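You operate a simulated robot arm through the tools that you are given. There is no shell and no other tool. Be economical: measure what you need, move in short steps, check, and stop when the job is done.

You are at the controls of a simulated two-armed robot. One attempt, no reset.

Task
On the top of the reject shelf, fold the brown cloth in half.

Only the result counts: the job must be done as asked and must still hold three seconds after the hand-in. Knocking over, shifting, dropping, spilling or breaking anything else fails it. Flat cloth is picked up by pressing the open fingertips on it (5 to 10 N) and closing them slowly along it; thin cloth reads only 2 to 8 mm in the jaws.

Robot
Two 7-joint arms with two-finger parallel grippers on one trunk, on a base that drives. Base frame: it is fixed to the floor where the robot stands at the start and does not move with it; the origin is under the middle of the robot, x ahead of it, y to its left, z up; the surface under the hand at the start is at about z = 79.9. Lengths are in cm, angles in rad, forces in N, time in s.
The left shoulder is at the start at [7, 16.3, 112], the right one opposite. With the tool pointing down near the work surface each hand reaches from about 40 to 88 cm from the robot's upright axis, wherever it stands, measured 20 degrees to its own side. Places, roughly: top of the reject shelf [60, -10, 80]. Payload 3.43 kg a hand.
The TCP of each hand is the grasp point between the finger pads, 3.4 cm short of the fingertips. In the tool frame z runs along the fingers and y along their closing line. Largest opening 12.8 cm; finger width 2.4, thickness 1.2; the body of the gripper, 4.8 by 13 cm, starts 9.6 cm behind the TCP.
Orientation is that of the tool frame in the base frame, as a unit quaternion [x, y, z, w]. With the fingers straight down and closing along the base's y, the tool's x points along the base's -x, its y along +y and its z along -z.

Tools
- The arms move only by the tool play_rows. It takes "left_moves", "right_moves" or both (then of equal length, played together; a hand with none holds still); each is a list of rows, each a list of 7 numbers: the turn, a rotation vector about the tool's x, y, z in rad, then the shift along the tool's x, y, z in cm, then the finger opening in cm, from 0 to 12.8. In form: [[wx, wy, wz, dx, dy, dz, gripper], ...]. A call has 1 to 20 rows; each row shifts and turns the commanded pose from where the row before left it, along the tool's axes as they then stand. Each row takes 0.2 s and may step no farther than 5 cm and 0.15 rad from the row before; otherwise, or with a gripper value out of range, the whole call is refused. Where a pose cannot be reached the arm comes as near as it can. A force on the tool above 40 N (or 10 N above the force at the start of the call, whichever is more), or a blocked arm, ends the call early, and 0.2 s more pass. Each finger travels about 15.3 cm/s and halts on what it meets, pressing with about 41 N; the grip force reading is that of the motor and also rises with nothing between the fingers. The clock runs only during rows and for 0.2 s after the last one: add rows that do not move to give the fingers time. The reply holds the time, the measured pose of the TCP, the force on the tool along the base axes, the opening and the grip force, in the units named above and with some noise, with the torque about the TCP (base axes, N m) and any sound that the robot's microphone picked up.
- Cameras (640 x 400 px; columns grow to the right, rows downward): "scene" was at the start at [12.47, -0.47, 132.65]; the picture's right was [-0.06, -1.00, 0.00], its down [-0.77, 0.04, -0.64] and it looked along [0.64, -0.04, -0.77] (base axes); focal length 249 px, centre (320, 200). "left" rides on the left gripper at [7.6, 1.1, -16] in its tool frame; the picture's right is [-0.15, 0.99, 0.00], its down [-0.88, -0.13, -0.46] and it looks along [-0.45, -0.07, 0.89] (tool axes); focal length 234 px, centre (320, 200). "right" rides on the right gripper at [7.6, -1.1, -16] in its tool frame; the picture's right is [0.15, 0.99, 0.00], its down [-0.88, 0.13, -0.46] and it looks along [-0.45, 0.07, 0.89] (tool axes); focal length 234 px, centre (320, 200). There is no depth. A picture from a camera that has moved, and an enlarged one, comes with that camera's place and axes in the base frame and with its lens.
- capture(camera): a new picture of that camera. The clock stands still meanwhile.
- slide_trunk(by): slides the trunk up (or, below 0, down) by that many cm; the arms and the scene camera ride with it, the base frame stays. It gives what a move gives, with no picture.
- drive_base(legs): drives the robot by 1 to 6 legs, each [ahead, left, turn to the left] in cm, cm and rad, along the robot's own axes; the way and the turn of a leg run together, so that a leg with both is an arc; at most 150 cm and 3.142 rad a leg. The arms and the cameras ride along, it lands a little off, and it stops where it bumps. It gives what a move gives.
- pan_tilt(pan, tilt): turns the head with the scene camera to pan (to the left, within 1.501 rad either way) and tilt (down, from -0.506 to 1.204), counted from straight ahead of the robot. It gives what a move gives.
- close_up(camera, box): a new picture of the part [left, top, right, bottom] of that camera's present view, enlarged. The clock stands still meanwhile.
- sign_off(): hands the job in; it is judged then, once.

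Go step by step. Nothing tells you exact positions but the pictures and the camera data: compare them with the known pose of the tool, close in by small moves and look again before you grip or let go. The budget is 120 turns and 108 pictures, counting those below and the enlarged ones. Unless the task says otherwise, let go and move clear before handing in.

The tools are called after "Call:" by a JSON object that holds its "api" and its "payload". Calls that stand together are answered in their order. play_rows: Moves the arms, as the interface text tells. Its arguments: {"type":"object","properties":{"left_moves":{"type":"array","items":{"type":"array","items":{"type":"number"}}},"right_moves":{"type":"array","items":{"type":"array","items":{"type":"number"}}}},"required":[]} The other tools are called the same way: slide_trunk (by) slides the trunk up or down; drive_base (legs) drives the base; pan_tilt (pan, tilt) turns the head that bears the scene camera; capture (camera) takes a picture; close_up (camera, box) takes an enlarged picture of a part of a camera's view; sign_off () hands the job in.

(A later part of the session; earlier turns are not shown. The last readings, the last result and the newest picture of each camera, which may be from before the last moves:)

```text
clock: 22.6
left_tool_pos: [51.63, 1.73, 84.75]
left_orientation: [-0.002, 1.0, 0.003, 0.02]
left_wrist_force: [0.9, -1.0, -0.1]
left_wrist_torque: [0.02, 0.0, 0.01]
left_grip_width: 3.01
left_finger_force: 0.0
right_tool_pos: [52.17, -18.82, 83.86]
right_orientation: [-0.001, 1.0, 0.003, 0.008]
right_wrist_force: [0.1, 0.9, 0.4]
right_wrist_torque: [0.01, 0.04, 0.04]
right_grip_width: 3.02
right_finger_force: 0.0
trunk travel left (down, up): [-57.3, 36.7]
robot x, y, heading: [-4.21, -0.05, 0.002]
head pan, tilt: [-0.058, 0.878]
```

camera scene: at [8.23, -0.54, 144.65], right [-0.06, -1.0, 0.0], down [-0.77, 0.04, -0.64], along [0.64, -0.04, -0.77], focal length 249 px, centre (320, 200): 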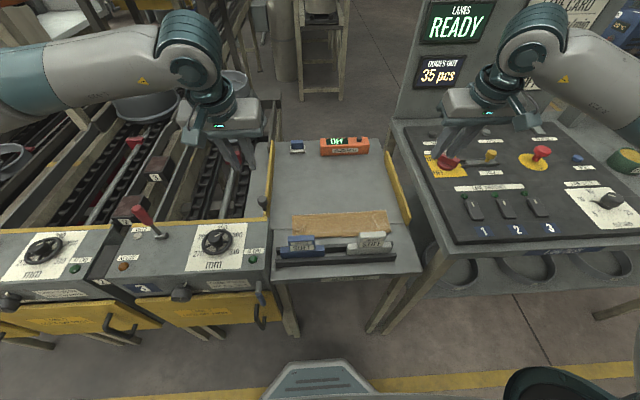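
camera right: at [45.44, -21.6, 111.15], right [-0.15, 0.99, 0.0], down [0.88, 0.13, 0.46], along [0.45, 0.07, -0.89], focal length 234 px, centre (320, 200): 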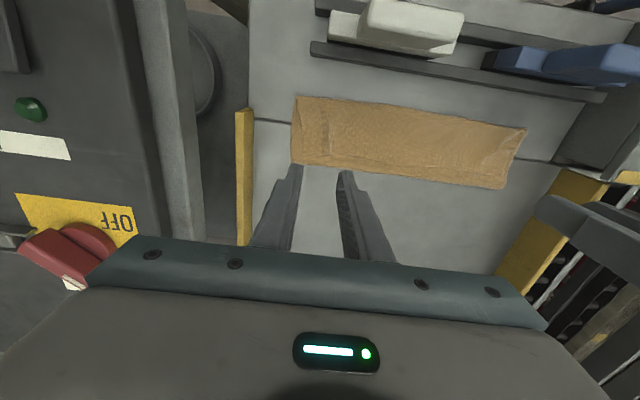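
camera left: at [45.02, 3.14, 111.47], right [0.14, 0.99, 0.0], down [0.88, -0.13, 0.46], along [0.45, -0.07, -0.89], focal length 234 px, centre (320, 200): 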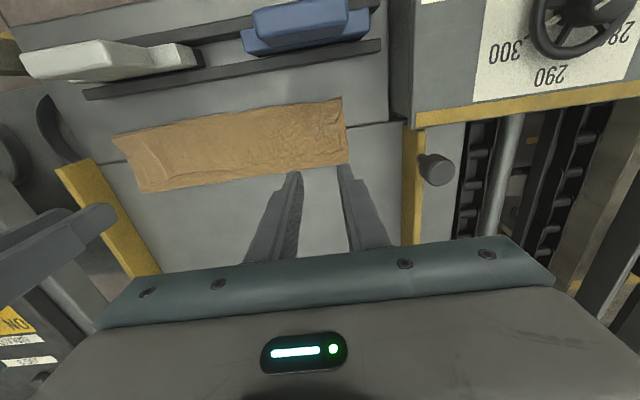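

The left hand seems to be held off by something, since it is tilting slightly without a force reading. I'll look before doing anything else.

Call:
{"api": "capture", "payload": {"camera": "scene"}}

Call:
{"api": "capture", "payload": {"camera": "left"}}

```text
71 pictures are left
camera scene: at [6.41, -1.04, 130.21], right [-0.06, -1.0, -0.01], down [-0.76, 0.05, -0.65], along [0.65, -0.03, -0.76], focal length 249 px, centre (320, 200)
```

scene: 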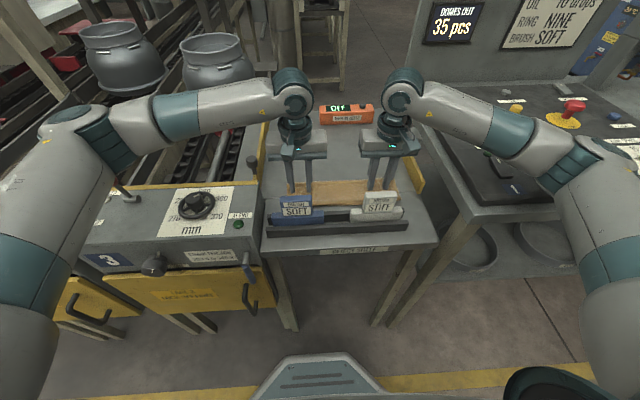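

```text
70 pictures are left
camera left: at [43.47, 2.76, 100.49], right [0.14, 0.99, 0.01], down [0.86, -0.13, 0.49], along [0.49, -0.06, -0.87], focal length 234 px, centre (320, 200)
```

left: 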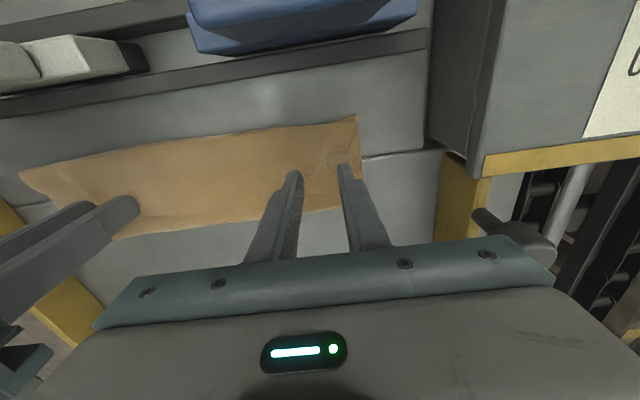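

The scene camera has tilted back, which means the left elbow is probably resting on the neighbouring machine. I'll raise the trunk at once and check that machine.

Call:
{"api": "slide_trunk", "payload": {"by": 8}}

Call:
{"api": "pan_tilt", "payload": {"pan": 0.45, "tilt": 0.85}}

Call:
{"api": "capture", "payload": {"camera": "scene"}}

```text
clock: 23.7
left_tool_pos: [52.22, 1.86, 90.79]
left_orientation: [-0.001, 1.0, 0.0, 0.001]
left_wrist_force: [0.4, 0.4, 0.3]
left_wrist_torque: [-0.02, -0.01, 0.0]
left_grip_width: 3.01
left_finger_force: 0.1
right_tool_pos: [53.25, -18.66, 91.0]
right_orientation: [0.0, 1.0, -0.001, 0.001]
right_wrist_force: [0.1, 0.1, 0.5]
right_wrist_torque: [0.02, 0.01, -0.02]
right_grip_width: 2.96
right_finger_force: 0.1
trunk travel left (down, up): [-65.3, 28.7]
robot x, y, heading: [-4.17, 0.11, -0.002]
head pan, tilt: [-0.058, 0.878]
```

```text
clock: 24.7
left_tool_pos: [52.26, 2.02, 90.87]
left_orientation: [-0.001, 1.0, 0.001, 0.001]
left_wrist_force: [0.1, -0.4, -0.6]
left_wrist_torque: [0.03, -0.03, 0.02]
left_grip_width: 2.99
left_finger_force: 0.1
right_tool_pos: [53.32, -18.47, 90.98]
right_orientation: [0.0, 1.0, 0.001, 0.001]
right_wrist_force: [-0.1, -0.5, -0.2]
right_wrist_torque: [0.01, 0.0, -0.01]
right_grip_width: 2.99
right_finger_force: 0.0
trunk travel left (down, up): [-65.3, 28.7]
robot x, y, heading: [-4.38, -0.16, 0.003]
head pan, tilt: [0.45, 0.85]
```

```text
69 pictures are left
camera scene: at [7.63, 3.38, 138.16], right [0.43, -0.9, 0.0], down [-0.68, -0.33, -0.66], along [0.59, 0.29, -0.75], focal length 249 px, centre (320, 200)
```

scene: 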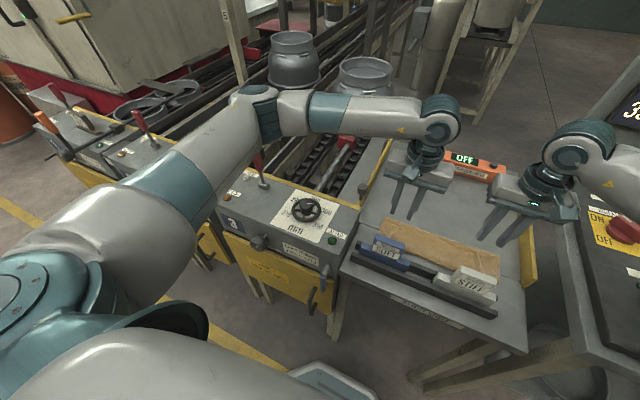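

Pose and machine look normal again. The elbow needs more room, so I'll lift higher, drive back 8 cm so the arms work more extended, then bring the hands forward again.

Call:
{"api": "slide_trunk", "payload": {"by": 7}}

Call:
{"api": "drive_base", "payload": {"legs": [[-8, 0, 0]]}}

Call:
{"api": "play_rows", "payload": {"left_moves": [[0, 0, 0, -3, 0, 0, 3], [0, 0, 0, -3, 0, 0, 3], [0, 0, 0, -2.3, 0, 0, 3], [0, 0, 0, 0, 0, 0, 3]], "right_moves": [[0, 0, 0, -3, 0, 0, 3], [0, 0, 0, -3, 0, 0, 3], [0, 0, 0, -2.2, 0, 0, 3], [0, 0, 0, 0, 0, 0, 3]]}}

Call:
{"api": "capture", "payload": {"camera": "scene"}}

```text
clock: 25.8
left_tool_pos: [52.24, 1.88, 97.77]
left_orientation: [-0.001, 1.0, 0.0, 0.002]
left_wrist_force: [-0.2, -0.9, 0.2]
left_wrist_torque: [0.02, -0.01, 0.0]
left_grip_width: 3.01
left_finger_force: 0.0
right_tool_pos: [53.31, -18.5, 97.98]
right_orientation: [0.0, 1.0, -0.001, 0.001]
right_wrist_force: [0.1, -1.0, 0.0]
right_wrist_torque: [0.0, -0.03, 0.0]
right_grip_width: 3.01
right_finger_force: 0.0
trunk travel left (down, up): [-72.3, 21.7]
robot x, y, heading: [-4.28, -0.0, 0.001]
head pan, tilt: [0.45, 0.85]
```

```text
clock: 26.8
left_tool_pos: [44.13, 1.99, 97.72]
left_orientation: [-0.002, 1.0, 0.0, 0.002]
left_wrist_force: [0.3, -0.7, 0.9]
left_wrist_torque: [0.01, -0.05, 0.01]
left_grip_width: 2.99
left_finger_force: 0.0
right_tool_pos: [45.3, -18.39, 97.94]
right_orientation: [-0.001, 1.0, 0.001, 0.0]
right_wrist_force: [0.1, 0.1, 0.1]
right_wrist_torque: [-0.01, 0.02, 0.0]
right_grip_width: 3.0
right_finger_force: 0.1
trunk travel left (down, up): [-72.3, 21.7]
robot x, y, heading: [-12.38, 0.21, -0.002]
head pan, tilt: [0.45, 0.85]
```

```text
clock: 27.8
left_tool_pos: [52.62, 2.29, 97.87]
left_orientation: [-0.002, 1.0, 0.0, 0.002]
left_wrist_force: [0.1, 0.3, 0.3]
left_wrist_torque: [0.03, -0.01, 0.02]
left_grip_width: 3.0
left_finger_force: 0.0
right_tool_pos: [53.39, -18.4, 97.97]
right_orientation: [0.0, 1.0, 0.0, 0.001]
right_wrist_force: [0.4, 0.0, 0.3]
right_wrist_torque: [-0.01, 0.03, -0.02]
right_grip_width: 3.01
right_finger_force: 0.1
trunk travel left (down, up): [-72.3, 21.7]
robot x, y, heading: [-12.36, 0.07, 0.003]
head pan, tilt: [0.45, 0.85]
```

```text
68 pictures are left
camera scene: at [-0.32, 3.39, 145.16], right [0.44, -0.9, 0.0], down [-0.68, -0.33, -0.66], along [0.59, 0.29, -0.75], focal length 249 px, centre (320, 200)
```

scene: 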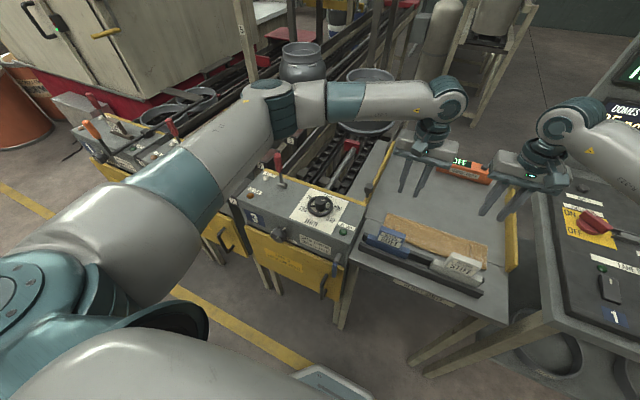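

Everything on machine 3 is in place. I'll keep the trunk high so the elbows stay up, and lower the hands with the arms alone.

Call:
{"api": "play_rows", "payload": {"left_moves": [[0, 0, 0, 0, 0, 3, 3], [0, 0, 0, 0, -0.4, 3, 3], [0, 0, 0, 0, 0, 3, 3], [0, 0, 0, 0, 0, 3, 3], [0, 0, 0, 0, 0, 1.4, 3], [0, 0, 0, 0, 0, 0, 3]], "right_moves": [[0, 0, 0, 0, -0.3, 3, 3], [0, 0, 0, 0, 0, 3, 3], [0, 0, 0, 0, 0, 3, 3], [0, 0, 0, 0, 0, 3, 3], [0, 0, 0, 0, 0, 1.5, 3], [0, 0, 0, 0, 0, 0, 3]]}}

Call:
{"api": "close_up", "payload": {"camera": "left", "box": [200, 80, 440, 230]}}

Call:
{"api": "close_up", "payload": {"camera": "right", "box": [200, 80, 440, 230]}}

Call:
{"api": "capture", "payload": {"camera": "scene"}}

```text
clock: 29.2
left_tool_pos: [52.66, 1.83, 84.45]
left_orientation: [-0.002, 1.0, 0.001, 0.002]
left_wrist_force: [-0.4, 0.1, -0.2]
left_wrist_torque: [-0.01, -0.01, 0.02]
left_grip_width: 3.0
left_finger_force: 0.0
right_tool_pos: [53.58, -18.7, 84.53]
right_orientation: [-0.001, 1.0, -0.001, 0.001]
right_wrist_force: [-0.2, 0.2, 0.4]
right_wrist_torque: [0.0, 0.0, 0.0]
right_grip_width: 3.0
right_finger_force: 0.1
trunk travel left (down, up): [-72.3, 21.7]
robot x, y, heading: [-12.28, 0.1, 0.005]
head pan, tilt: [0.45, 0.85]
```

```text
2.67 times, centred on (320, 155) of left
camera zoom: at [45.02, 2.8, 100.4], right [0.14, 0.99, 0.0], down [0.88, -0.13, 0.46], along [0.45, -0.07, -0.89], focal length 624 px, centre (320, 320)
```

zoom: 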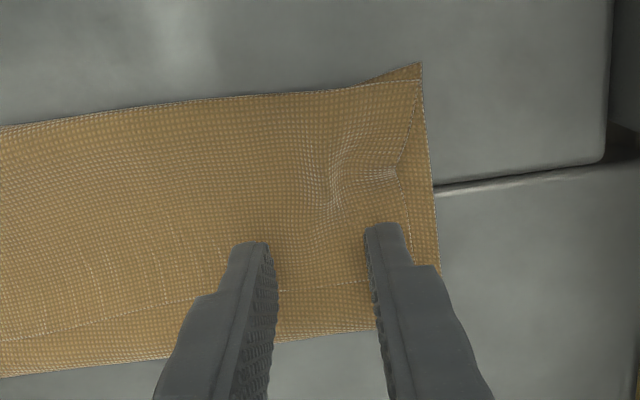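

```text
2.67 times, centred on (320, 155) of right
camera zoom: at [45.86, -19.72, 100.48], right [-0.15, 0.99, 0.0], down [0.88, 0.13, 0.46], along [0.45, 0.07, -0.89], focal length 624 px, centre (320, 320)
```

zoom: 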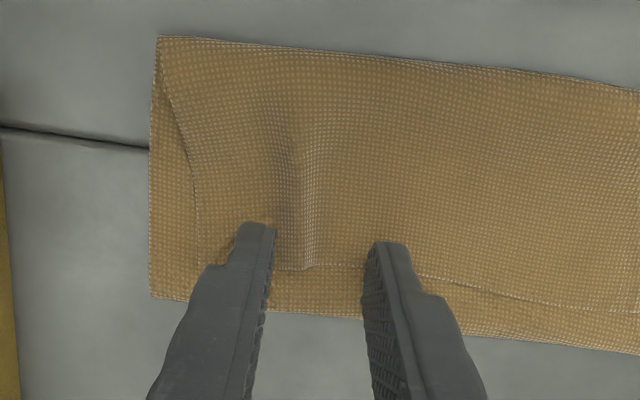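

```text
65 pictures are left
camera scene: at [-0.35, 3.4, 145.16], right [0.44, -0.9, 0.0], down [-0.68, -0.33, -0.66], along [0.59, 0.29, -0.75], focal length 249 px, centre (320, 200)
```

scene: 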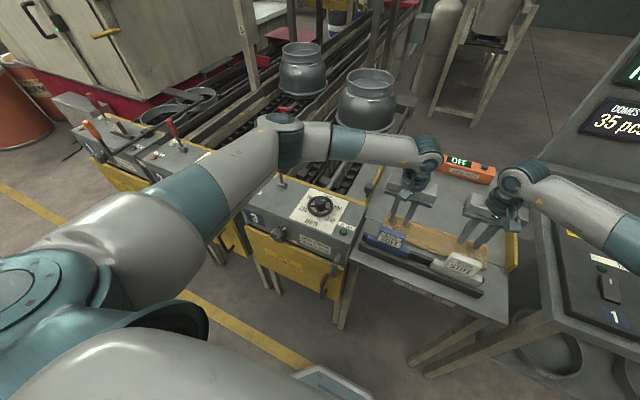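

The arm is level and the contact problem is gone. I'll pull both slightly nearer and lower gently to light contact.

Call:
{"api": "play_rows", "payload": {"left_moves": [[0, 0, 0, 0.3, 0, 0.3, 3], [0, 0, 0, 0, 0, 0.2, 3], [0, 0, 0, 0, 0, 0.15, 3], [0, 0, 0, 0, 0, 0, 3]], "right_moves": [[0, 0, 0, 0.6, 0, 0.3, 3], [0, 0, 0, 0, 0, 0.2, 3], [0, 0, 0, 0, 0, 0.2, 3], [0, 0, 0, 0, 0, 0, 3]]}}

```text
clock: 30.2
left_tool_pos: [52.3, 1.54, 83.87]
left_orientation: [-0.002, 1.0, 0.0, 0.002]
left_wrist_force: [0.6, -0.4, -0.2]
left_wrist_torque: [0.01, 0.0, 0.02]
left_grip_width: 2.99
left_finger_force: 0.0
right_tool_pos: [53.03, -18.83, 83.74]
right_orientation: [-0.001, 1.0, 0.0, 0.001]
right_wrist_force: [-0.1, -0.2, 0.1]
right_wrist_torque: [0.0, 0.02, 0.01]
right_grip_width: 3.01
right_finger_force: 0.1
trunk travel left (down, up): [-72.3, 21.7]
robot x, y, heading: [-12.23, 0.01, 0.002]
head pan, tilt: [0.45, 0.85]
```

Call:
{"api": "play_rows", "payload": {"left_moves": [[0, 0, 0, 0, 0, 0.15, 3], [0, 0, 0, 0, 0, 0.1, 3], [0, 0, 0, 0, 0, 0, 3]], "right_moves": [[0, 0, 0, 0, 0, 0.1, 3], [0, 0, 0, 0, 0, 0.08, 3], [0, 0, 0, 0, 0, 0, 3]]}}

```text
clock: 31.0
left_tool_pos: [52.31, 1.67, 83.55]
left_orientation: [-0.002, 1.0, 0.0, 0.002]
left_wrist_force: [0.0, -0.4, 6.7]
left_wrist_torque: [0.1, 0.0, 0.03]
left_grip_width: 3.02
left_finger_force: 0.0
right_tool_pos: [52.92, -18.82, 83.7]
right_orientation: [-0.001, 1.0, 0.0, 0.001]
right_wrist_force: [0.7, 0.5, 0.0]
right_wrist_torque: [-0.02, -0.04, 0.0]
right_grip_width: 3.0
right_finger_force: 0.0
trunk travel left (down, up): [-72.3, 21.7]
robot x, y, heading: [-12.39, 0.12, -0.001]
head pan, tilt: [0.45, 0.85]
```

The left hand is in contact at 6.7 N, so I'll back it off very slightly, finish the right contact, and close slowly.

Call:
{"api": "play_rows", "payload": {"left_moves": [[0, 0, 0, 0, 0, -0.03, 3], [0, 0, 0, 0, 0, 0, 3], [0, 0, 0, 0, 0, 0, 3]], "right_moves": [[0, 0, 0, 0, 0, 0.08, 3], [0, 0, 0, 0, 0, 0.08, 3], [0, 0, 0, 0, 0, 0, 3]]}}

```text
clock: 31.8
left_tool_pos: [52.32, 1.57, 83.64]
left_orientation: [-0.002, 1.0, 0.0, 0.001]
left_wrist_force: [0.9, -0.5, 3.2]
left_wrist_torque: [0.0, -0.06, -0.04]
left_grip_width: 2.98
left_finger_force: 0.2
right_tool_pos: [52.9, -18.85, 83.54]
right_orientation: [0.0, 1.0, 0.0, 0.002]
right_wrist_force: [-0.6, -1.3, 7.0]
right_wrist_torque: [-0.05, -0.03, -0.03]
right_grip_width: 3.02
right_finger_force: 0.0
trunk travel left (down, up): [-72.3, 21.7]
robot x, y, heading: [-12.08, -0.19, 0.004]
head pan, tilt: [0.45, 0.85]
```

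Call:
{"api": "play_rows", "payload": {"left_moves": [[0, 0, 0, 0, 0, 0, 2.7], [0, 0, 0, 0, 0, 0, 2.4], [0, 0, 0, 0, 0, 0, 2.1], [0, 0, 0, 0, 0, 0, 1.8], [0, 0, 0, 0, 0, 0, 1.5], [0, 0, 0, 0, 0, 0, 1.2], [0, 0, 0, 0, 0, 0, 0.9], [0, 0, 0, 0, 0, 0, 0.6], [0, 0, 0, 0, 0, 0, 0.3], [0, 0, 0, 0, 0, 0, 0], [0, 0, 0, 0, 0, 0, 0], [0, 0, 0, 0, 0, 0, 0]], "right_moves": [[0, 0, 0, 0, 0, -0.02, 2.7], [0, 0, 0, 0, 0, 0, 2.4], [0, 0, 0, 0, 0, 0, 2.1], [0, 0, 0, 0, 0, 0, 1.8], [0, 0, 0, 0, 0, 0, 1.5], [0, 0, 0, 0, 0, 0, 1.2], [0, 0, 0, 0, 0, 0, 0.9], [0, 0, 0, 0, 0, 0, 0.6], [0, 0, 0, 0, 0, 0, 0.3], [0, 0, 0, 0, 0, 0, 0], [0, 0, 0, 0, 0, 0, 0], [0, 0, 0, 0, 0, 0, 0]]}}

Call:
{"api": "close_up", "payload": {"camera": "left", "box": [200, 80, 440, 230]}}

Call:
{"api": "close_up", "payload": {"camera": "right", "box": [200, 80, 440, 230]}}

```text
clock: 34.4
left_tool_pos: [52.29, 1.62, 83.58]
left_orientation: [-0.002, 1.0, 0.001, 0.002]
left_wrist_force: [0.6, -0.7, 2.7]
left_wrist_torque: [0.02, -0.03, 0.02]
left_grip_width: 0.63
left_finger_force: 41.1
right_tool_pos: [52.79, -18.61, 83.66]
right_orientation: [-0.001, 1.0, 0.0, 0.002]
right_wrist_force: [-0.6, 0.6, 7.0]
right_wrist_torque: [0.01, 0.0, 0.0]
right_grip_width: 0.22
right_finger_force: 36.3
trunk travel left (down, up): [-72.3, 21.7]
robot x, y, heading: [-12.17, 0.11, 0.002]
head pan, tilt: [0.45, 0.85]
```

```text
2.67 times, centred on (320, 155) of left
camera zoom: at [44.7, 2.75, 99.6], right [0.14, 0.99, 0.0], down [0.88, -0.13, 0.46], along [0.45, -0.07, -0.89], focal length 624 px, centre (320, 320)
```

zoom: 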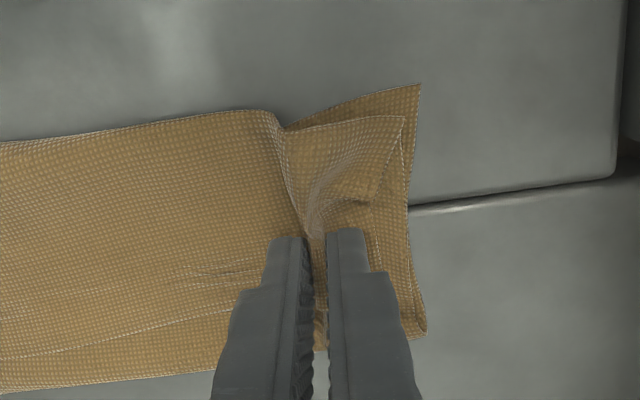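

```text
2.67 times, centred on (320, 155) of right
camera zoom: at [45.15, -19.76, 99.53], right [-0.15, 0.99, 0.0], down [0.88, 0.13, 0.46], along [0.45, 0.07, -0.89], focal length 624 px, centre (320, 320)
```

zoom: 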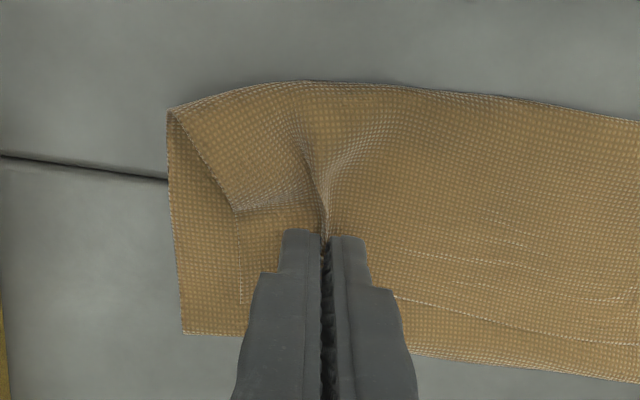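

The right hand has only the top layer (2.2 mm), but the left took all three (6.3 mm). I'll open the left, let the layers settle, and look.

Call:
{"api": "play_rows", "payload": {"left_moves": [[0, 0, 0, 0, 0, 0, 1.5], [0, 0, 0, 0, 0, 0, 3], [0, 0, 0, 0, 0, -0.5, 3], [0, 0, 0, 0, 0, -0.5, 3], [0, 0, 0, 0, 0, 0, 3]]}}

Call:
{"api": "close_up", "payload": {"camera": "left", "box": [200, 80, 440, 230]}}

```text
clock: 35.6
left_tool_pos: [52.38, 1.58, 84.48]
left_orientation: [-0.002, 1.0, 0.0, 0.002]
left_wrist_force: [0.2, 0.0, -0.9]
left_wrist_torque: [0.0, 0.01, -0.03]
left_grip_width: 3.0
left_finger_force: 0.1
right_tool_pos: [52.92, -18.7, 83.68]
right_orientation: [-0.001, 1.0, 0.001, 0.0]
right_wrist_force: [-0.9, -1.2, 8.4]
right_wrist_torque: [-0.04, 0.0, -0.01]
right_grip_width: 0.18
right_finger_force: 36.7
trunk travel left (down, up): [-72.3, 21.7]
robot x, y, heading: [-12.31, -0.07, 0.002]
head pan, tilt: [0.45, 0.85]
```

```text
2.67 times, centred on (320, 155) of left
camera zoom: at [44.73, 2.7, 100.52], right [0.14, 0.99, 0.0], down [0.88, -0.13, 0.46], along [0.45, -0.07, -0.89], focal length 624 px, centre (320, 320)
```

zoom: 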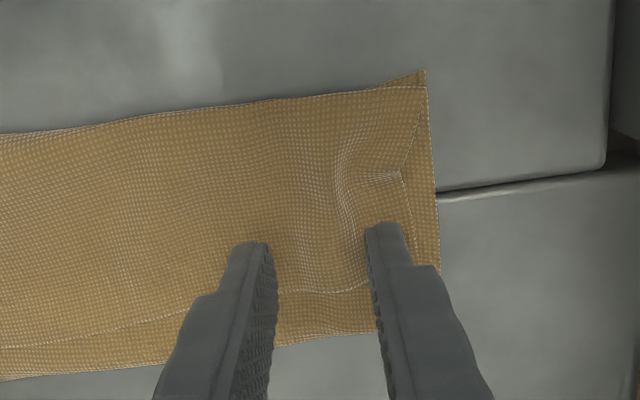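

The layers relaxed and left a raised wrinkle of the top layer between the left fingers. I'll retry with barely any pressing.

Call:
{"api": "play_rows", "payload": {"left_moves": [[0, 0, 0, 0.2, 0.2, 0.4, 3], [0, 0, 0, 0, 0, 0.3, 3], [0, 0, 0, 0, 0, 0.06, 3], [0, 0, 0, 0, 0, 0, 2.6], [0, 0, 0, 0, 0, 0, 2.2], [0, 0, 0, 0, 0, 0, 1.8], [0, 0, 0, 0, 0, 0, 1.4], [0, 0, 0, 0, 0, 0, 1], [0, 0, 0, 0, 0, 0, 0.6], [0, 0, 0, 0, 0, 0, 0.3], [0, 0, 0, 0, 0, 0, 0], [0, 0, 0, 0, 0, 0, 0], [0, 0, 0, 0, 0, 0, 0]]}}

Call:
{"api": "close_up", "payload": {"camera": "left", "box": [200, 80, 440, 230]}}

```text
clock: 38.4
left_tool_pos: [52.16, 1.89, 83.85]
left_orientation: [-0.002, 1.0, 0.0, 0.002]
left_wrist_force: [-0.5, -3.0, 0.4]
left_wrist_torque: [-0.12, -0.02, -0.03]
left_grip_width: 0.29
left_finger_force: 37.2
right_tool_pos: [52.8, -18.7, 83.59]
right_orientation: [0.0, 1.0, 0.0, 0.002]
right_wrist_force: [0.4, 1.7, 8.6]
right_wrist_torque: [0.04, -0.01, 0.02]
right_grip_width: 0.2
right_finger_force: 36.6
trunk travel left (down, up): [-72.3, 21.7]
robot x, y, heading: [-11.98, -0.21, 0.005]
head pan, tilt: [0.45, 0.85]
```

```text
2.67 times, centred on (320, 155) of left
camera zoom: at [44.42, 2.93, 99.86], right [0.14, 0.99, 0.0], down [0.88, -0.13, 0.46], along [0.45, -0.07, -0.89], focal length 624 px, centre (320, 320)
```

zoom: 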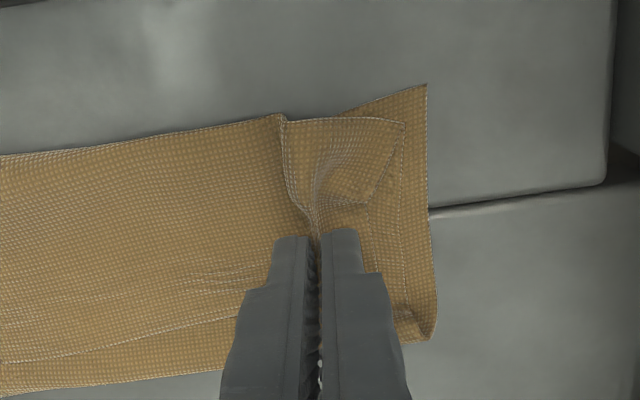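

The left now reads 2.9 mm, mostly the top layer. I'll lift both 4 cm with a little motion away and see which layers follow.

Call:
{"api": "play_rows", "payload": {"left_moves": [[0, 0, 0, -0.2, 0, -1, 0], [0, 0, 0, -0.3, 0, -1, 0], [0, 0, 0, -0.5, 0, -1, 0], [0, 0, 0, -0.5, 0, -1, 0], [0, 0, 0, 0, 0, 0, 0]], "right_moves": [[0, 0, 0, -0.2, 0, -1, 0], [0, 0, 0, -0.3, 0, -1, 0], [0, 0, 0, -0.5, 0, -1, 0], [0, 0, 0, -0.5, 0, -1, 0], [0, 0, 0, 0, 0, 0, 0]]}}

Call:
{"api": "capture", "payload": {"camera": "left"}}

Call:
{"api": "capture", "payload": {"camera": "right"}}

Call:
{"api": "close_up", "payload": {"camera": "scene", "box": [340, 160, 540, 290]}}

```text
clock: 39.6
left_tool_pos: [53.48, 1.79, 87.74]
left_orientation: [-0.001, 1.0, 0.0, 0.002]
left_wrist_force: [0.2, -2.6, -0.3]
left_wrist_torque: [-0.03, -0.02, -0.01]
left_grip_width: 0.29
left_finger_force: 37.4
right_tool_pos: [54.45, -18.76, 87.58]
right_orientation: [-0.002, 1.0, 0.0, 0.0]
right_wrist_force: [-0.1, 1.6, -0.8]
right_wrist_torque: [0.08, 0.01, 0.0]
right_grip_width: 0.2
right_finger_force: 36.6
trunk travel left (down, up): [-72.3, 21.7]
robot x, y, heading: [-12.19, 0.17, -0.001]
head pan, tilt: [0.45, 0.85]
```

```text
60 pictures are left
camera left: at [45.91, 2.91, 103.64], right [0.14, 0.99, 0.0], down [0.88, -0.13, 0.46], along [0.45, -0.07, -0.89], focal length 234 px, centre (320, 200)
```

left: 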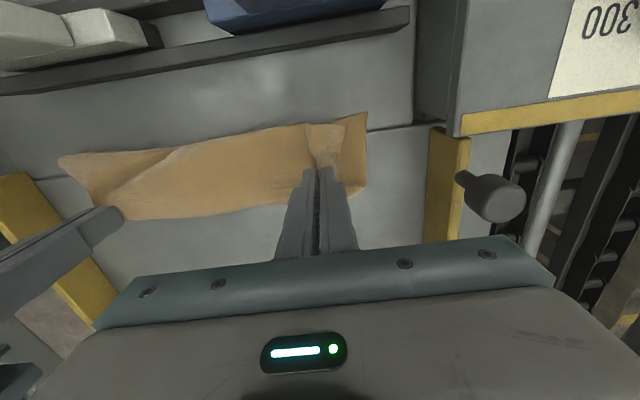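

```text
59 pictures are left
camera right: at [46.74, -19.84, 103.53], right [-0.15, 0.99, 0.0], down [0.88, 0.13, 0.46], along [0.45, 0.07, -0.89], focal length 234 px, centre (320, 200)
```

right: 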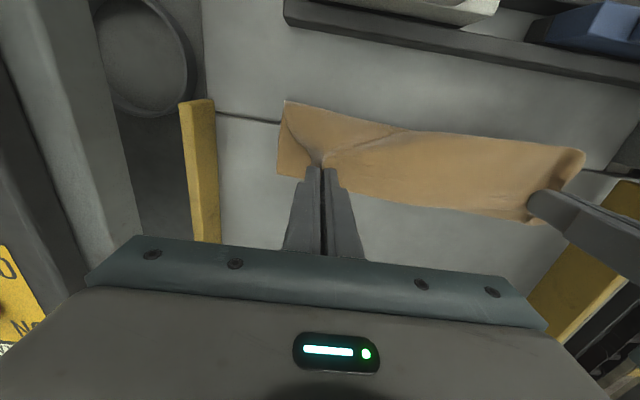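

```text
3.08 times, centred on (440, 225) of scene
camera zoom: at [-0.34, 3.39, 145.16], right [0.44, -0.9, 0.0], down [-0.68, -0.33, -0.66], along [0.59, 0.29, -0.75], focal length 766 px, centre (-49, 123)
```

zoom: 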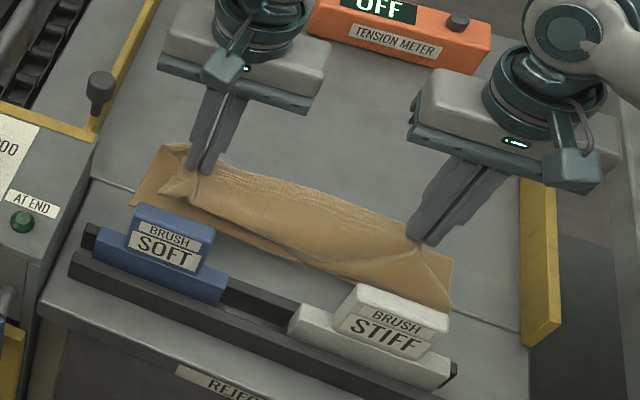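

The top flap is rising at both ends. I'll keep lifting up and away to unroll it.

Call:
{"api": "play_rows", "payload": {"left_moves": [[0, 0, 0, -0.8, 0, -1.2, 0], [0, 0, 0, -0.8, 0, -1.2, 0], [0, 0, 0, -1, 0, -1.2, 0], [0, 0, 0, -1, 0, -1, 0], [0, 0, 0, -1, 0, -1, 0], [0, 0, 0, 0, 0, 0, 0]], "right_moves": [[0, 0, 0, -0.8, 0, -1.2, 0], [0, 0, 0, -0.8, 0, -1.2, 0], [0, 0, 0, -1, 0, -1.2, 0], [0, 0, 0, -1, 0, -1, 0], [0, 0, 0, -1, 0, -1, 0], [0, 0, 0, 0, 0, 0, 0]]}}

Call:
{"api": "capture", "payload": {"camera": "left"}}

Call:
{"api": "capture", "payload": {"camera": "right"}}

Call:
{"api": "close_up", "payload": {"camera": "scene", "box": [340, 140, 540, 270]}}

```text
clock: 41.0
left_tool_pos: [58.07, 1.72, 93.36]
left_orientation: [-0.001, 1.0, -0.001, 0.0]
left_wrist_force: [-0.2, -0.3, -0.9]
left_wrist_torque: [0.02, -0.03, -0.01]
left_grip_width: 0.28
left_finger_force: 37.3
right_tool_pos: [58.91, -18.69, 93.16]
right_orientation: [-0.001, 1.0, 0.0, 0.001]
right_wrist_force: [-0.3, 0.4, -1.1]
right_wrist_torque: [0.01, 0.01, 0.0]
right_grip_width: 0.21
right_finger_force: 36.4
trunk travel left (down, up): [-72.3, 21.7]
robot x, y, heading: [-12.4, -0.13, -0.003]
head pan, tilt: [0.45, 0.85]
```

```text
57 pictures are left
camera left: at [50.49, 2.84, 109.34], right [0.14, 0.99, 0.0], down [0.88, -0.13, 0.46], along [0.45, -0.07, -0.89], focal length 234 px, centre (320, 200)
```

left: 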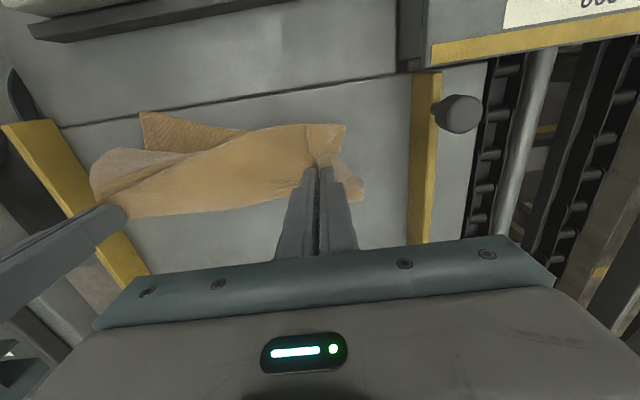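

```text
56 pictures are left
camera right: at [51.26, -19.7, 109.07], right [-0.15, 0.99, 0.0], down [0.88, 0.13, 0.46], along [0.45, 0.07, -0.89], focal length 234 px, centre (320, 200)
```

right: 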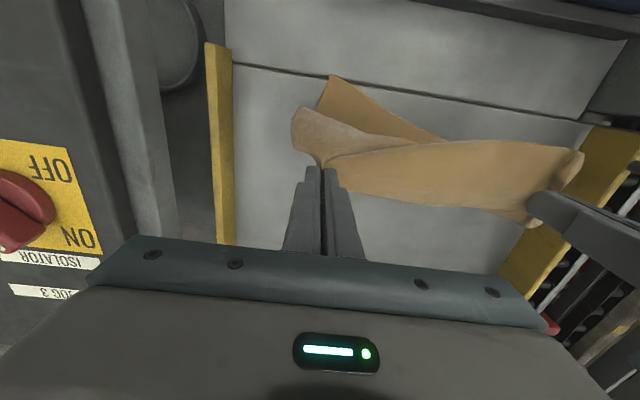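

```text
3.08 times, centred on (440, 205) of scene
camera zoom: at [-0.34, 3.39, 145.16], right [0.44, -0.9, 0.0], down [-0.68, -0.33, -0.66], along [0.59, 0.29, -0.75], focal length 766 px, centre (-49, 185)
```

zoom: 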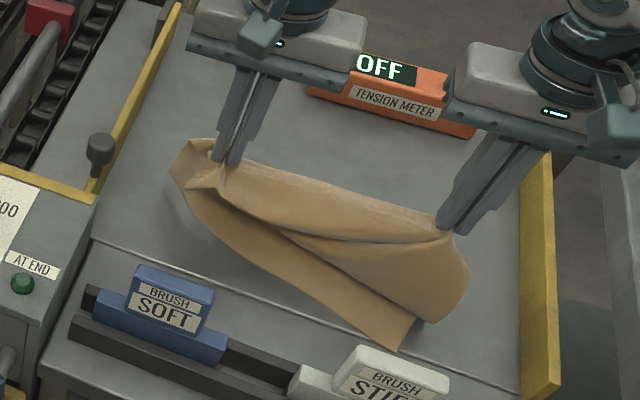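

The left hand has caught the middle layer too and is dragging the near-left corner. I'll lower the left end, let it go, and let the right hand carry the true top layer away to open the cloth.

Call:
{"api": "play_rows", "payload": {"left_moves": [[0, 0, 0, 0.8, 0, 2, 0], [0, 0, 0, 0.8, 0, 2, 0], [0, 0, 0, 0.6, 0, 2, 0], [0, 0, 0, 0, 0, 1.5, 0], [0, 0, 0, 0, 0, 0, 2], [0, 0, 0, 0, 0, 0, 3], [0, 0, 0, 0, 0, -2, 3], [0, 0, 0, 0, 0, -4, 3], [0, 0, 0, 0, 0, -4, 3]]}}

Call:
{"api": "capture", "payload": {"camera": "left"}}

Call:
{"api": "close_up", "payload": {"camera": "scene", "box": [340, 140, 540, 270]}}

```text
clock: 43.0
left_tool_pos: [55.82, 2.22, 95.9]
left_orientation: [-0.001, 1.0, 0.0, 0.002]
left_wrist_force: [0.6, -0.2, -0.2]
left_wrist_torque: [-0.03, -0.01, -0.04]
left_grip_width: 3.02
left_finger_force: 0.1
right_tool_pos: [58.95, -18.68, 93.04]
right_orientation: [-0.001, 1.0, -0.001, 0.0]
right_wrist_force: [0.1, 0.7, -0.1]
right_wrist_torque: [0.02, 0.0, 0.01]
right_grip_width: 0.22
right_finger_force: 37.0
trunk travel left (down, up): [-72.3, 21.7]
robot x, y, heading: [-12.29, 0.02, 0.004]
head pan, tilt: [0.45, 0.85]
```

```text
54 pictures are left
camera left: at [48.13, 3.3, 111.8], right [0.14, 0.99, 0.0], down [0.88, -0.13, 0.46], along [0.45, -0.06, -0.89], focal length 234 px, centre (320, 200)
```

left: 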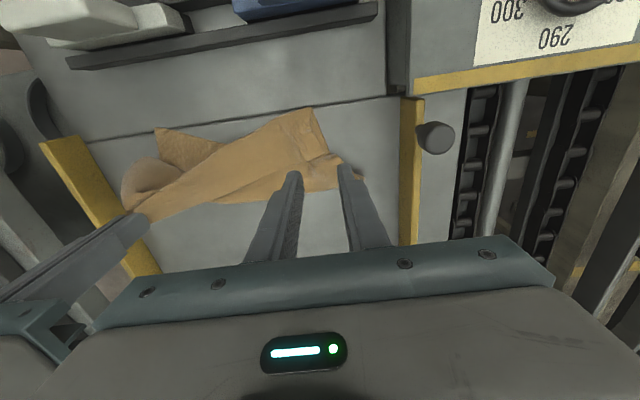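

```text
3.08 times, centred on (440, 205) of scene
camera zoom: at [-0.41, 3.4, 145.16], right [0.44, -0.9, 0.0], down [-0.68, -0.33, -0.66], along [0.59, 0.29, -0.75], focal length 766 px, centre (-49, 185)
```

zoom: 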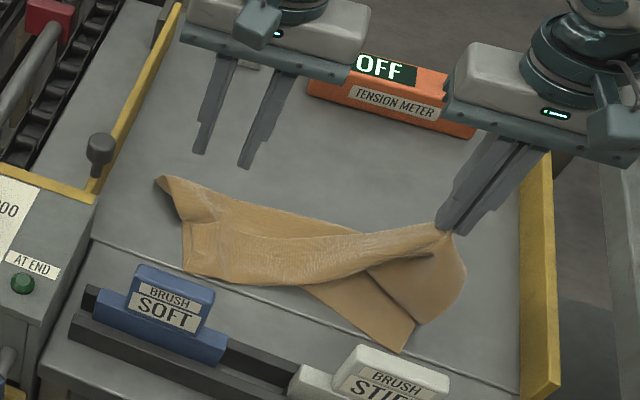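

The left side is free. Now the right hand lifts higher and moves away to unroll the cloth.

Call:
{"api": "play_rows", "payload": {"right_moves": [[0, 0, 0, -1, 0, -2, 0], [0, 0, 0, -1, 0, -2, 0], [0, 0, 0, -1.5, 0, -2, 0], [0, 0, 0, -1.5, 0, -2, 0], [0, 0, 0, -1.5, 0, -1, 0], [0, 0, 0, -1.5, 0, 0, 0], [0, 0, 0, -2, 0, 0, 0], [0, 0, 0, 0, 0, 0, 0]]}}

Call:
{"api": "capture", "payload": {"camera": "left"}}

Call:
{"api": "close_up", "payload": {"camera": "scene", "box": [340, 110, 560, 270]}}

```text
clock: 44.8
left_tool_pos: [55.8, 2.18, 95.82]
left_orientation: [-0.002, 1.0, 0.0, 0.001]
left_wrist_force: [-1.0, 0.4, 0.9]
left_wrist_torque: [0.0, 0.01, 0.04]
left_grip_width: 3.01
left_finger_force: 0.0
right_tool_pos: [69.05, -18.73, 102.19]
right_orientation: [-0.001, 1.0, 0.0, 0.001]
right_wrist_force: [0.5, 0.1, -0.2]
right_wrist_torque: [0.0, 0.01, 0.02]
right_grip_width: 0.19
right_finger_force: 36.6
trunk travel left (down, up): [-72.3, 21.7]
robot x, y, heading: [-12.14, 0.0, 0.002]
head pan, tilt: [0.45, 0.85]
```

```text
52 pictures are left
camera left: at [48.17, 3.22, 111.79], right [0.14, 0.99, 0.0], down [0.88, -0.13, 0.46], along [0.45, -0.06, -0.89], focal length 234 px, centre (320, 200)
```

left: 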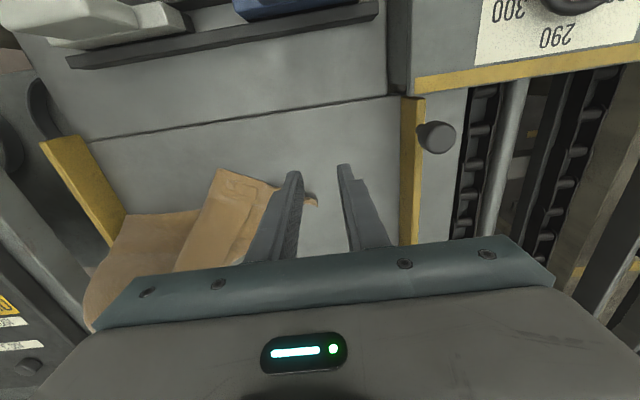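

```text
2.50 times, centred on (450, 190) of scene
camera zoom: at [-0.37, 3.32, 145.17], right [0.44, -0.9, 0.0], down [-0.68, -0.33, -0.66], along [0.59, 0.29, -0.75], focal length 623 px, centre (-5, 225)
```

zoom: 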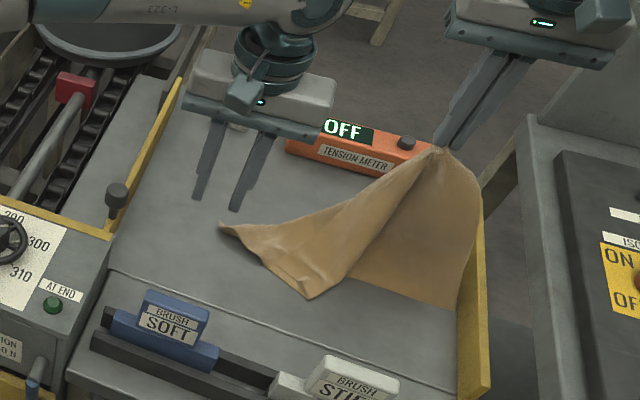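

The right hand holds the true far-right corner and the right side has opened. The left part is still doubled, so I'll look closely to find the far-left corner.

Call:
{"api": "close_up", "payload": {"camera": "left", "box": [80, 150, 340, 310]}}

Call:
{"api": "close_up", "payload": {"camera": "scene", "box": [410, 160, 540, 250]}}

Call:
{"api": "capture", "payload": {"camera": "right"}}

```text
2.46 times, centred on (210, 230) of left
camera zoom: at [48.17, 3.22, 111.79], right [0.14, 0.99, 0.0], down [0.88, -0.13, 0.46], along [0.45, -0.06, -0.89], focal length 576 px, centre (591, 126)
```

zoom: 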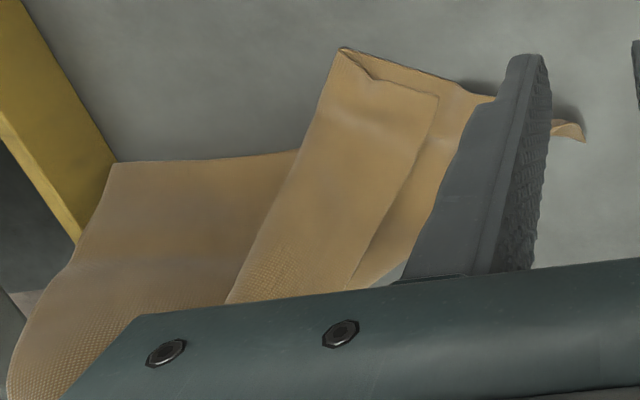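

```text
4.44 times, centred on (475, 205) of scene
camera zoom: at [-0.37, 3.32, 145.17], right [0.44, -0.9, 0.0], down [-0.68, -0.33, -0.66], along [0.59, 0.29, -0.75], focal length 1107 px, centre (-369, 178)
```

zoom: 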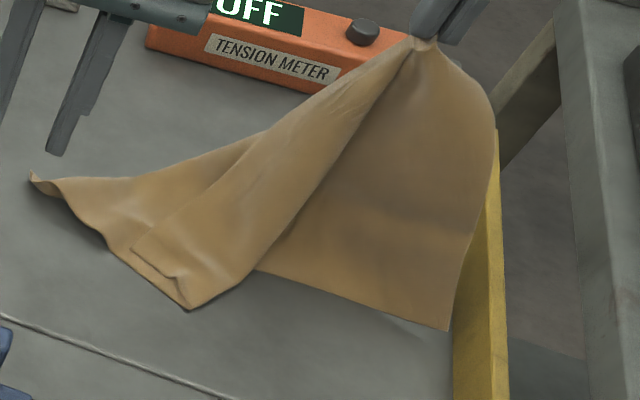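

```text
48 pictures are left
camera right: at [61.3, -19.76, 118.15], right [-0.15, 0.99, 0.0], down [0.88, 0.13, 0.46], along [0.45, 0.07, -0.89], focal length 234 px, centre (320, 200)
```

right: 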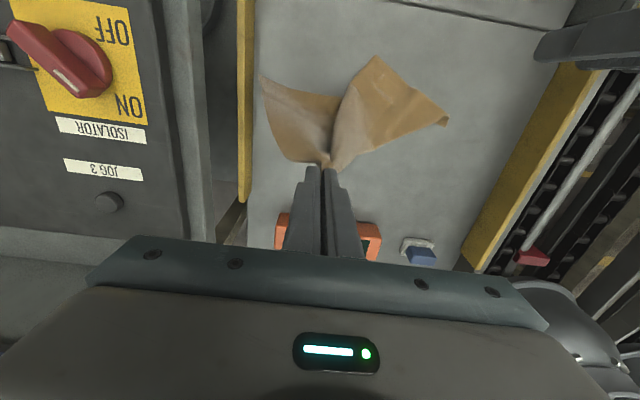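

I can see the free far-left corner lying on top at about (60.8, −7.7). Raising the right hand further should let that corner hang free, so I'll lift it 10 cm and look again.

Call:
{"api": "play_rows", "payload": {"right_moves": [[0, 0, 0, 0, 0, -2, 0], [0, 0, 0, 0, 0, -2, 0], [0, 0, 0, 0, 0, -2, 0], [0, 0, 0, 0, 0, -2, 0], [0, 0, 0, 0, 0, -2, 0], [0, 0, 0, 0, 0, 0, 0]]}}

Call:
{"api": "close_up", "payload": {"camera": "scene", "box": [380, 90, 560, 250]}}

Call:
{"api": "capture", "payload": {"camera": "left"}}

```text
clock: 46.2
left_tool_pos: [55.8, 2.15, 95.77]
left_orientation: [-0.002, 1.0, 0.0, 0.001]
left_wrist_force: [1.1, 0.1, 0.0]
left_wrist_torque: [0.03, -0.01, 0.02]
left_grip_width: 3.0
left_finger_force: 0.0
right_tool_pos: [69.1, -18.85, 112.2]
right_orientation: [-0.001, 1.0, 0.0, 0.001]
right_wrist_force: [0.2, 0.8, -0.2]
right_wrist_torque: [0.03, -0.01, 0.02]
right_grip_width: 0.2
right_finger_force: 37.3
trunk travel left (down, up): [-72.3, 21.7]
robot x, y, heading: [-12.17, 0.1, 0.002]
head pan, tilt: [0.45, 0.85]
```

```text
2.50 times, centred on (470, 170) of scene
camera zoom: at [-0.29, 3.38, 145.16], right [0.44, -0.9, 0.0], down [-0.68, -0.33, -0.66], along [0.59, 0.29, -0.75], focal length 623 px, centre (-55, 275)
```

zoom: 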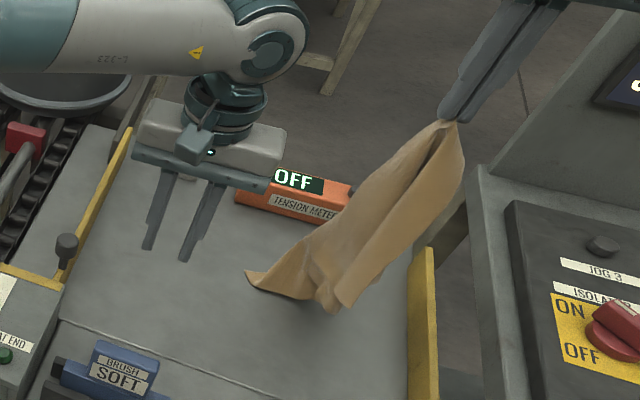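

```text
46 pictures are left
camera left: at [48.24, 3.27, 111.75], right [0.14, 0.99, 0.0], down [0.88, -0.13, 0.46], along [0.45, -0.07, -0.89], focal length 234 px, centre (320, 200)
```

left: 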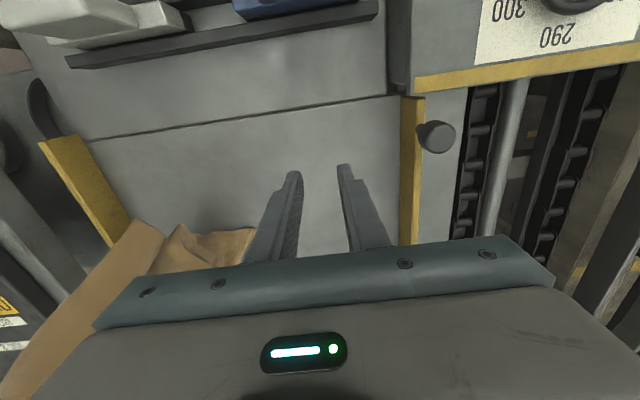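

The cloth is unrolling as it hangs. I'll raise another 14 cm with the trunk so it hangs fully free.

Call:
{"api": "slide_trunk", "payload": {"by": 16}}

Call:
{"api": "pan_tilt", "payload": {"pan": -0.1, "tilt": 0.8}}

Call:
{"api": "capture", "payload": {"camera": "scene"}}

Call:
{"api": "capture", "payload": {"camera": "right"}}

```text
clock: 48.0
left_tool_pos: [55.94, 2.17, 111.86]
left_orientation: [-0.002, 1.0, -0.001, 0.0]
left_wrist_force: [-0.7, -0.4, 0.0]
left_wrist_torque: [-0.02, 0.01, 0.01]
left_grip_width: 3.01
left_finger_force: 0.0
right_tool_pos: [69.06, -18.64, 128.2]
right_orientation: [-0.001, 1.0, 0.0, 0.001]
right_wrist_force: [-0.7, 0.0, -0.9]
right_wrist_torque: [0.0, 0.01, 0.01]
right_grip_width: 0.21
right_finger_force: 36.5
trunk travel left (down, up): [-88.3, 5.7]
robot x, y, heading: [-12.01, 0.17, -0.0]
head pan, tilt: [0.45, 0.85]
```

```text
clock: 49.0
left_tool_pos: [55.79, 2.23, 111.71]
left_orientation: [-0.001, 1.0, 0.0, 0.001]
left_wrist_force: [-0.5, 0.1, -0.1]
left_wrist_torque: [0.01, 0.0, 0.0]
left_grip_width: 3.04
left_finger_force: 0.0
right_tool_pos: [69.03, -18.81, 128.2]
right_orientation: [-0.001, 1.0, 0.0, 0.001]
right_wrist_force: [1.0, 0.6, -0.6]
right_wrist_torque: [-0.02, -0.02, 0.0]
right_grip_width: 0.17
right_finger_force: 37.0
trunk travel left (down, up): [-88.3, 5.7]
robot x, y, heading: [-12.18, 0.1, 0.005]
head pan, tilt: [-0.099, 0.799]
```

```text
45 pictures are left
camera scene: at [0.66, -0.79, 161.56], right [-0.1, -1.0, 0.0], down [-0.71, 0.07, -0.7], along [0.69, -0.07, -0.72], focal length 249 px, centre (320, 200)
```

scene: 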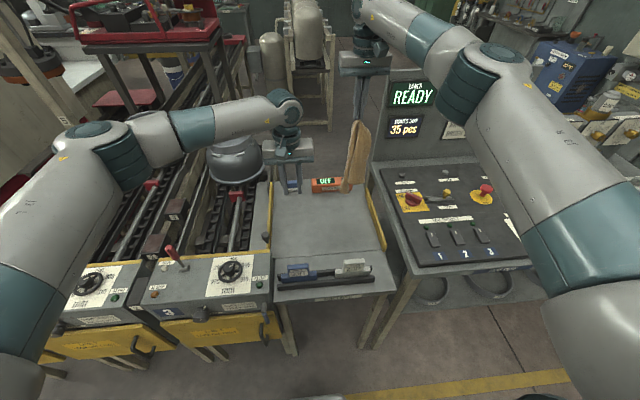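

```text
44 pictures are left
camera right: at [61.36, -19.81, 144.18], right [-0.15, 0.99, 0.0], down [0.88, 0.13, 0.46], along [0.45, 0.07, -0.89], focal length 234 px, centre (320, 200)
```

right: 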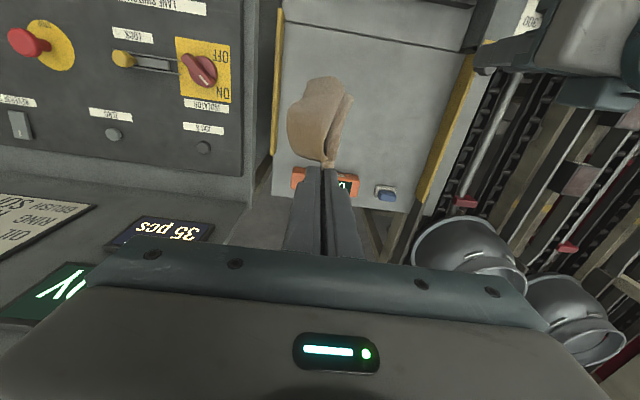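

Call:
{"api": "close_up", "payload": {"camera": "scene", "box": [290, 60, 430, 210]}}

Call:
{"api": "close_up", "payload": {"camera": "right", "box": [260, 60, 400, 200]}}

```text
2.67 times, centred on (360, 135) of scene
camera zoom: at [0.66, -0.79, 161.56], right [-0.1, -1.0, 0.0], down [-0.71, 0.07, -0.7], along [0.69, -0.07, -0.72], focal length 664 px, centre (213, 373)
```

zoom: 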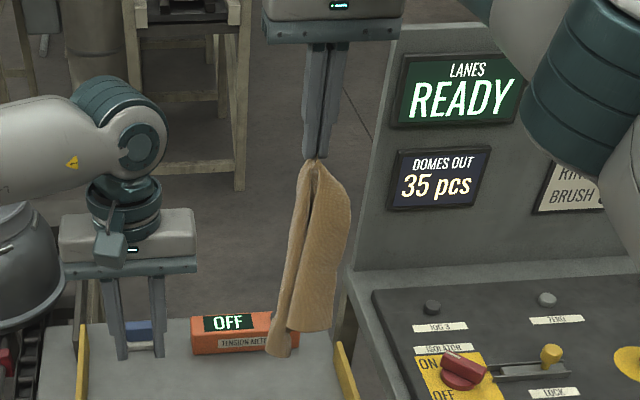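

```text
2.86 times, centred on (330, 130) of right
camera zoom: at [61.36, -19.81, 144.18], right [-0.15, 0.99, 0.0], down [0.88, 0.13, 0.46], along [0.45, 0.07, -0.89], focal length 669 px, centre (291, 400)
```

zoom: 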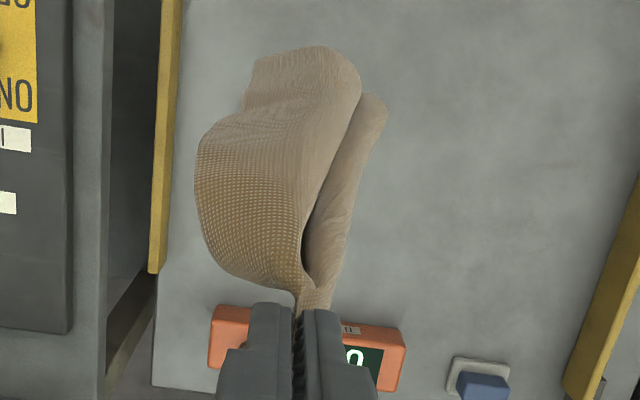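

The cloth now hangs free from its far-right corner. I'll check it from the left hand's camera to identify the hanging far-left corner.

Call:
{"api": "capture", "payload": {"camera": "left"}}

```text
41 pictures are left
camera left: at [48.2, 3.28, 127.78], right [0.14, 0.99, 0.0], down [0.88, -0.13, 0.46], along [0.45, -0.07, -0.89], focal length 234 px, centre (320, 200)
```

left: 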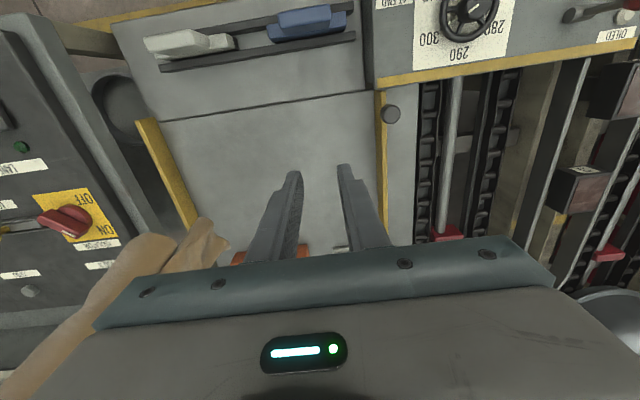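

One lobe is clearly the near-right corner, but the far side of the cloth is hidden. I'll turn the right wrist a quarter turn to see it from another side.

Call:
{"api": "play_rows", "payload": {"right_moves": [[0, 0, 0.15, 0, 0, 0, 0], [0, 0, 0.15, 0, 0, 0, 0], [0, 0, 0.15, 0, 0, 0, 0], [0, 0, 0.15, 0, 0, 0, 0], [0, 0, 0.15, 0, 0, 0, 0], [0, 0, 0.15, 0, 0, 0, 0], [0, 0, 0.15, 0, 0, 0, 0], [0, 0, 0.15, 0, 0, 0, 0], [0, 0, 0.15, 0, 0, 0, 0], [0, 0, 0.15, 0, 0, 0, 0], [0, 0, 0, 0, 0, 0, 0], [0, 0, 0, 0, 0, 0, 0]]}}

Call:
{"api": "close_up", "payload": {"camera": "scene", "box": [290, 60, 430, 210]}}

```text
clock: 51.6
left_tool_pos: [55.82, 2.18, 111.94]
left_orientation: [-0.002, 1.0, 0.001, 0.002]
left_wrist_force: [-0.2, 0.4, -0.5]
left_wrist_torque: [-0.02, 0.0, 0.01]
left_grip_width: 3.01
left_finger_force: 0.0
right_tool_pos: [69.04, -18.89, 128.2]
right_orientation: [0.68, 0.733, 0.0, 0.001]
right_wrist_force: [-0.3, 0.0, -1.0]
right_wrist_torque: [0.0, 0.04, 0.06]
right_grip_width: 0.2
right_finger_force: 36.5
trunk travel left (down, up): [-88.3, 5.7]
robot x, y, heading: [-12.31, 0.55, 0.002]
head pan, tilt: [-0.099, 0.799]
```

```text
2.67 times, centred on (360, 135) of scene
camera zoom: at [0.67, -0.8, 161.56], right [-0.1, -1.0, 0.0], down [-0.71, 0.07, -0.7], along [0.69, -0.07, -0.72], focal length 664 px, centre (213, 373)
```

zoom: 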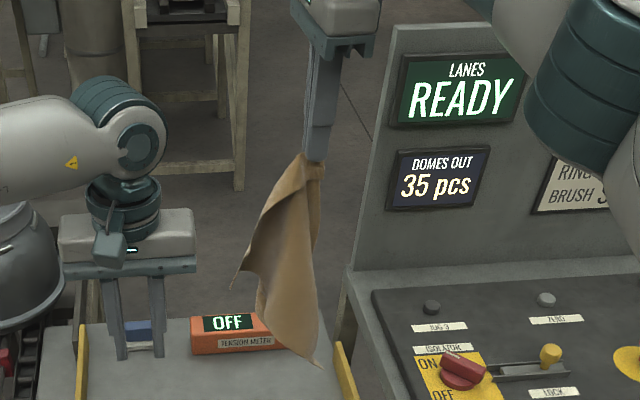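

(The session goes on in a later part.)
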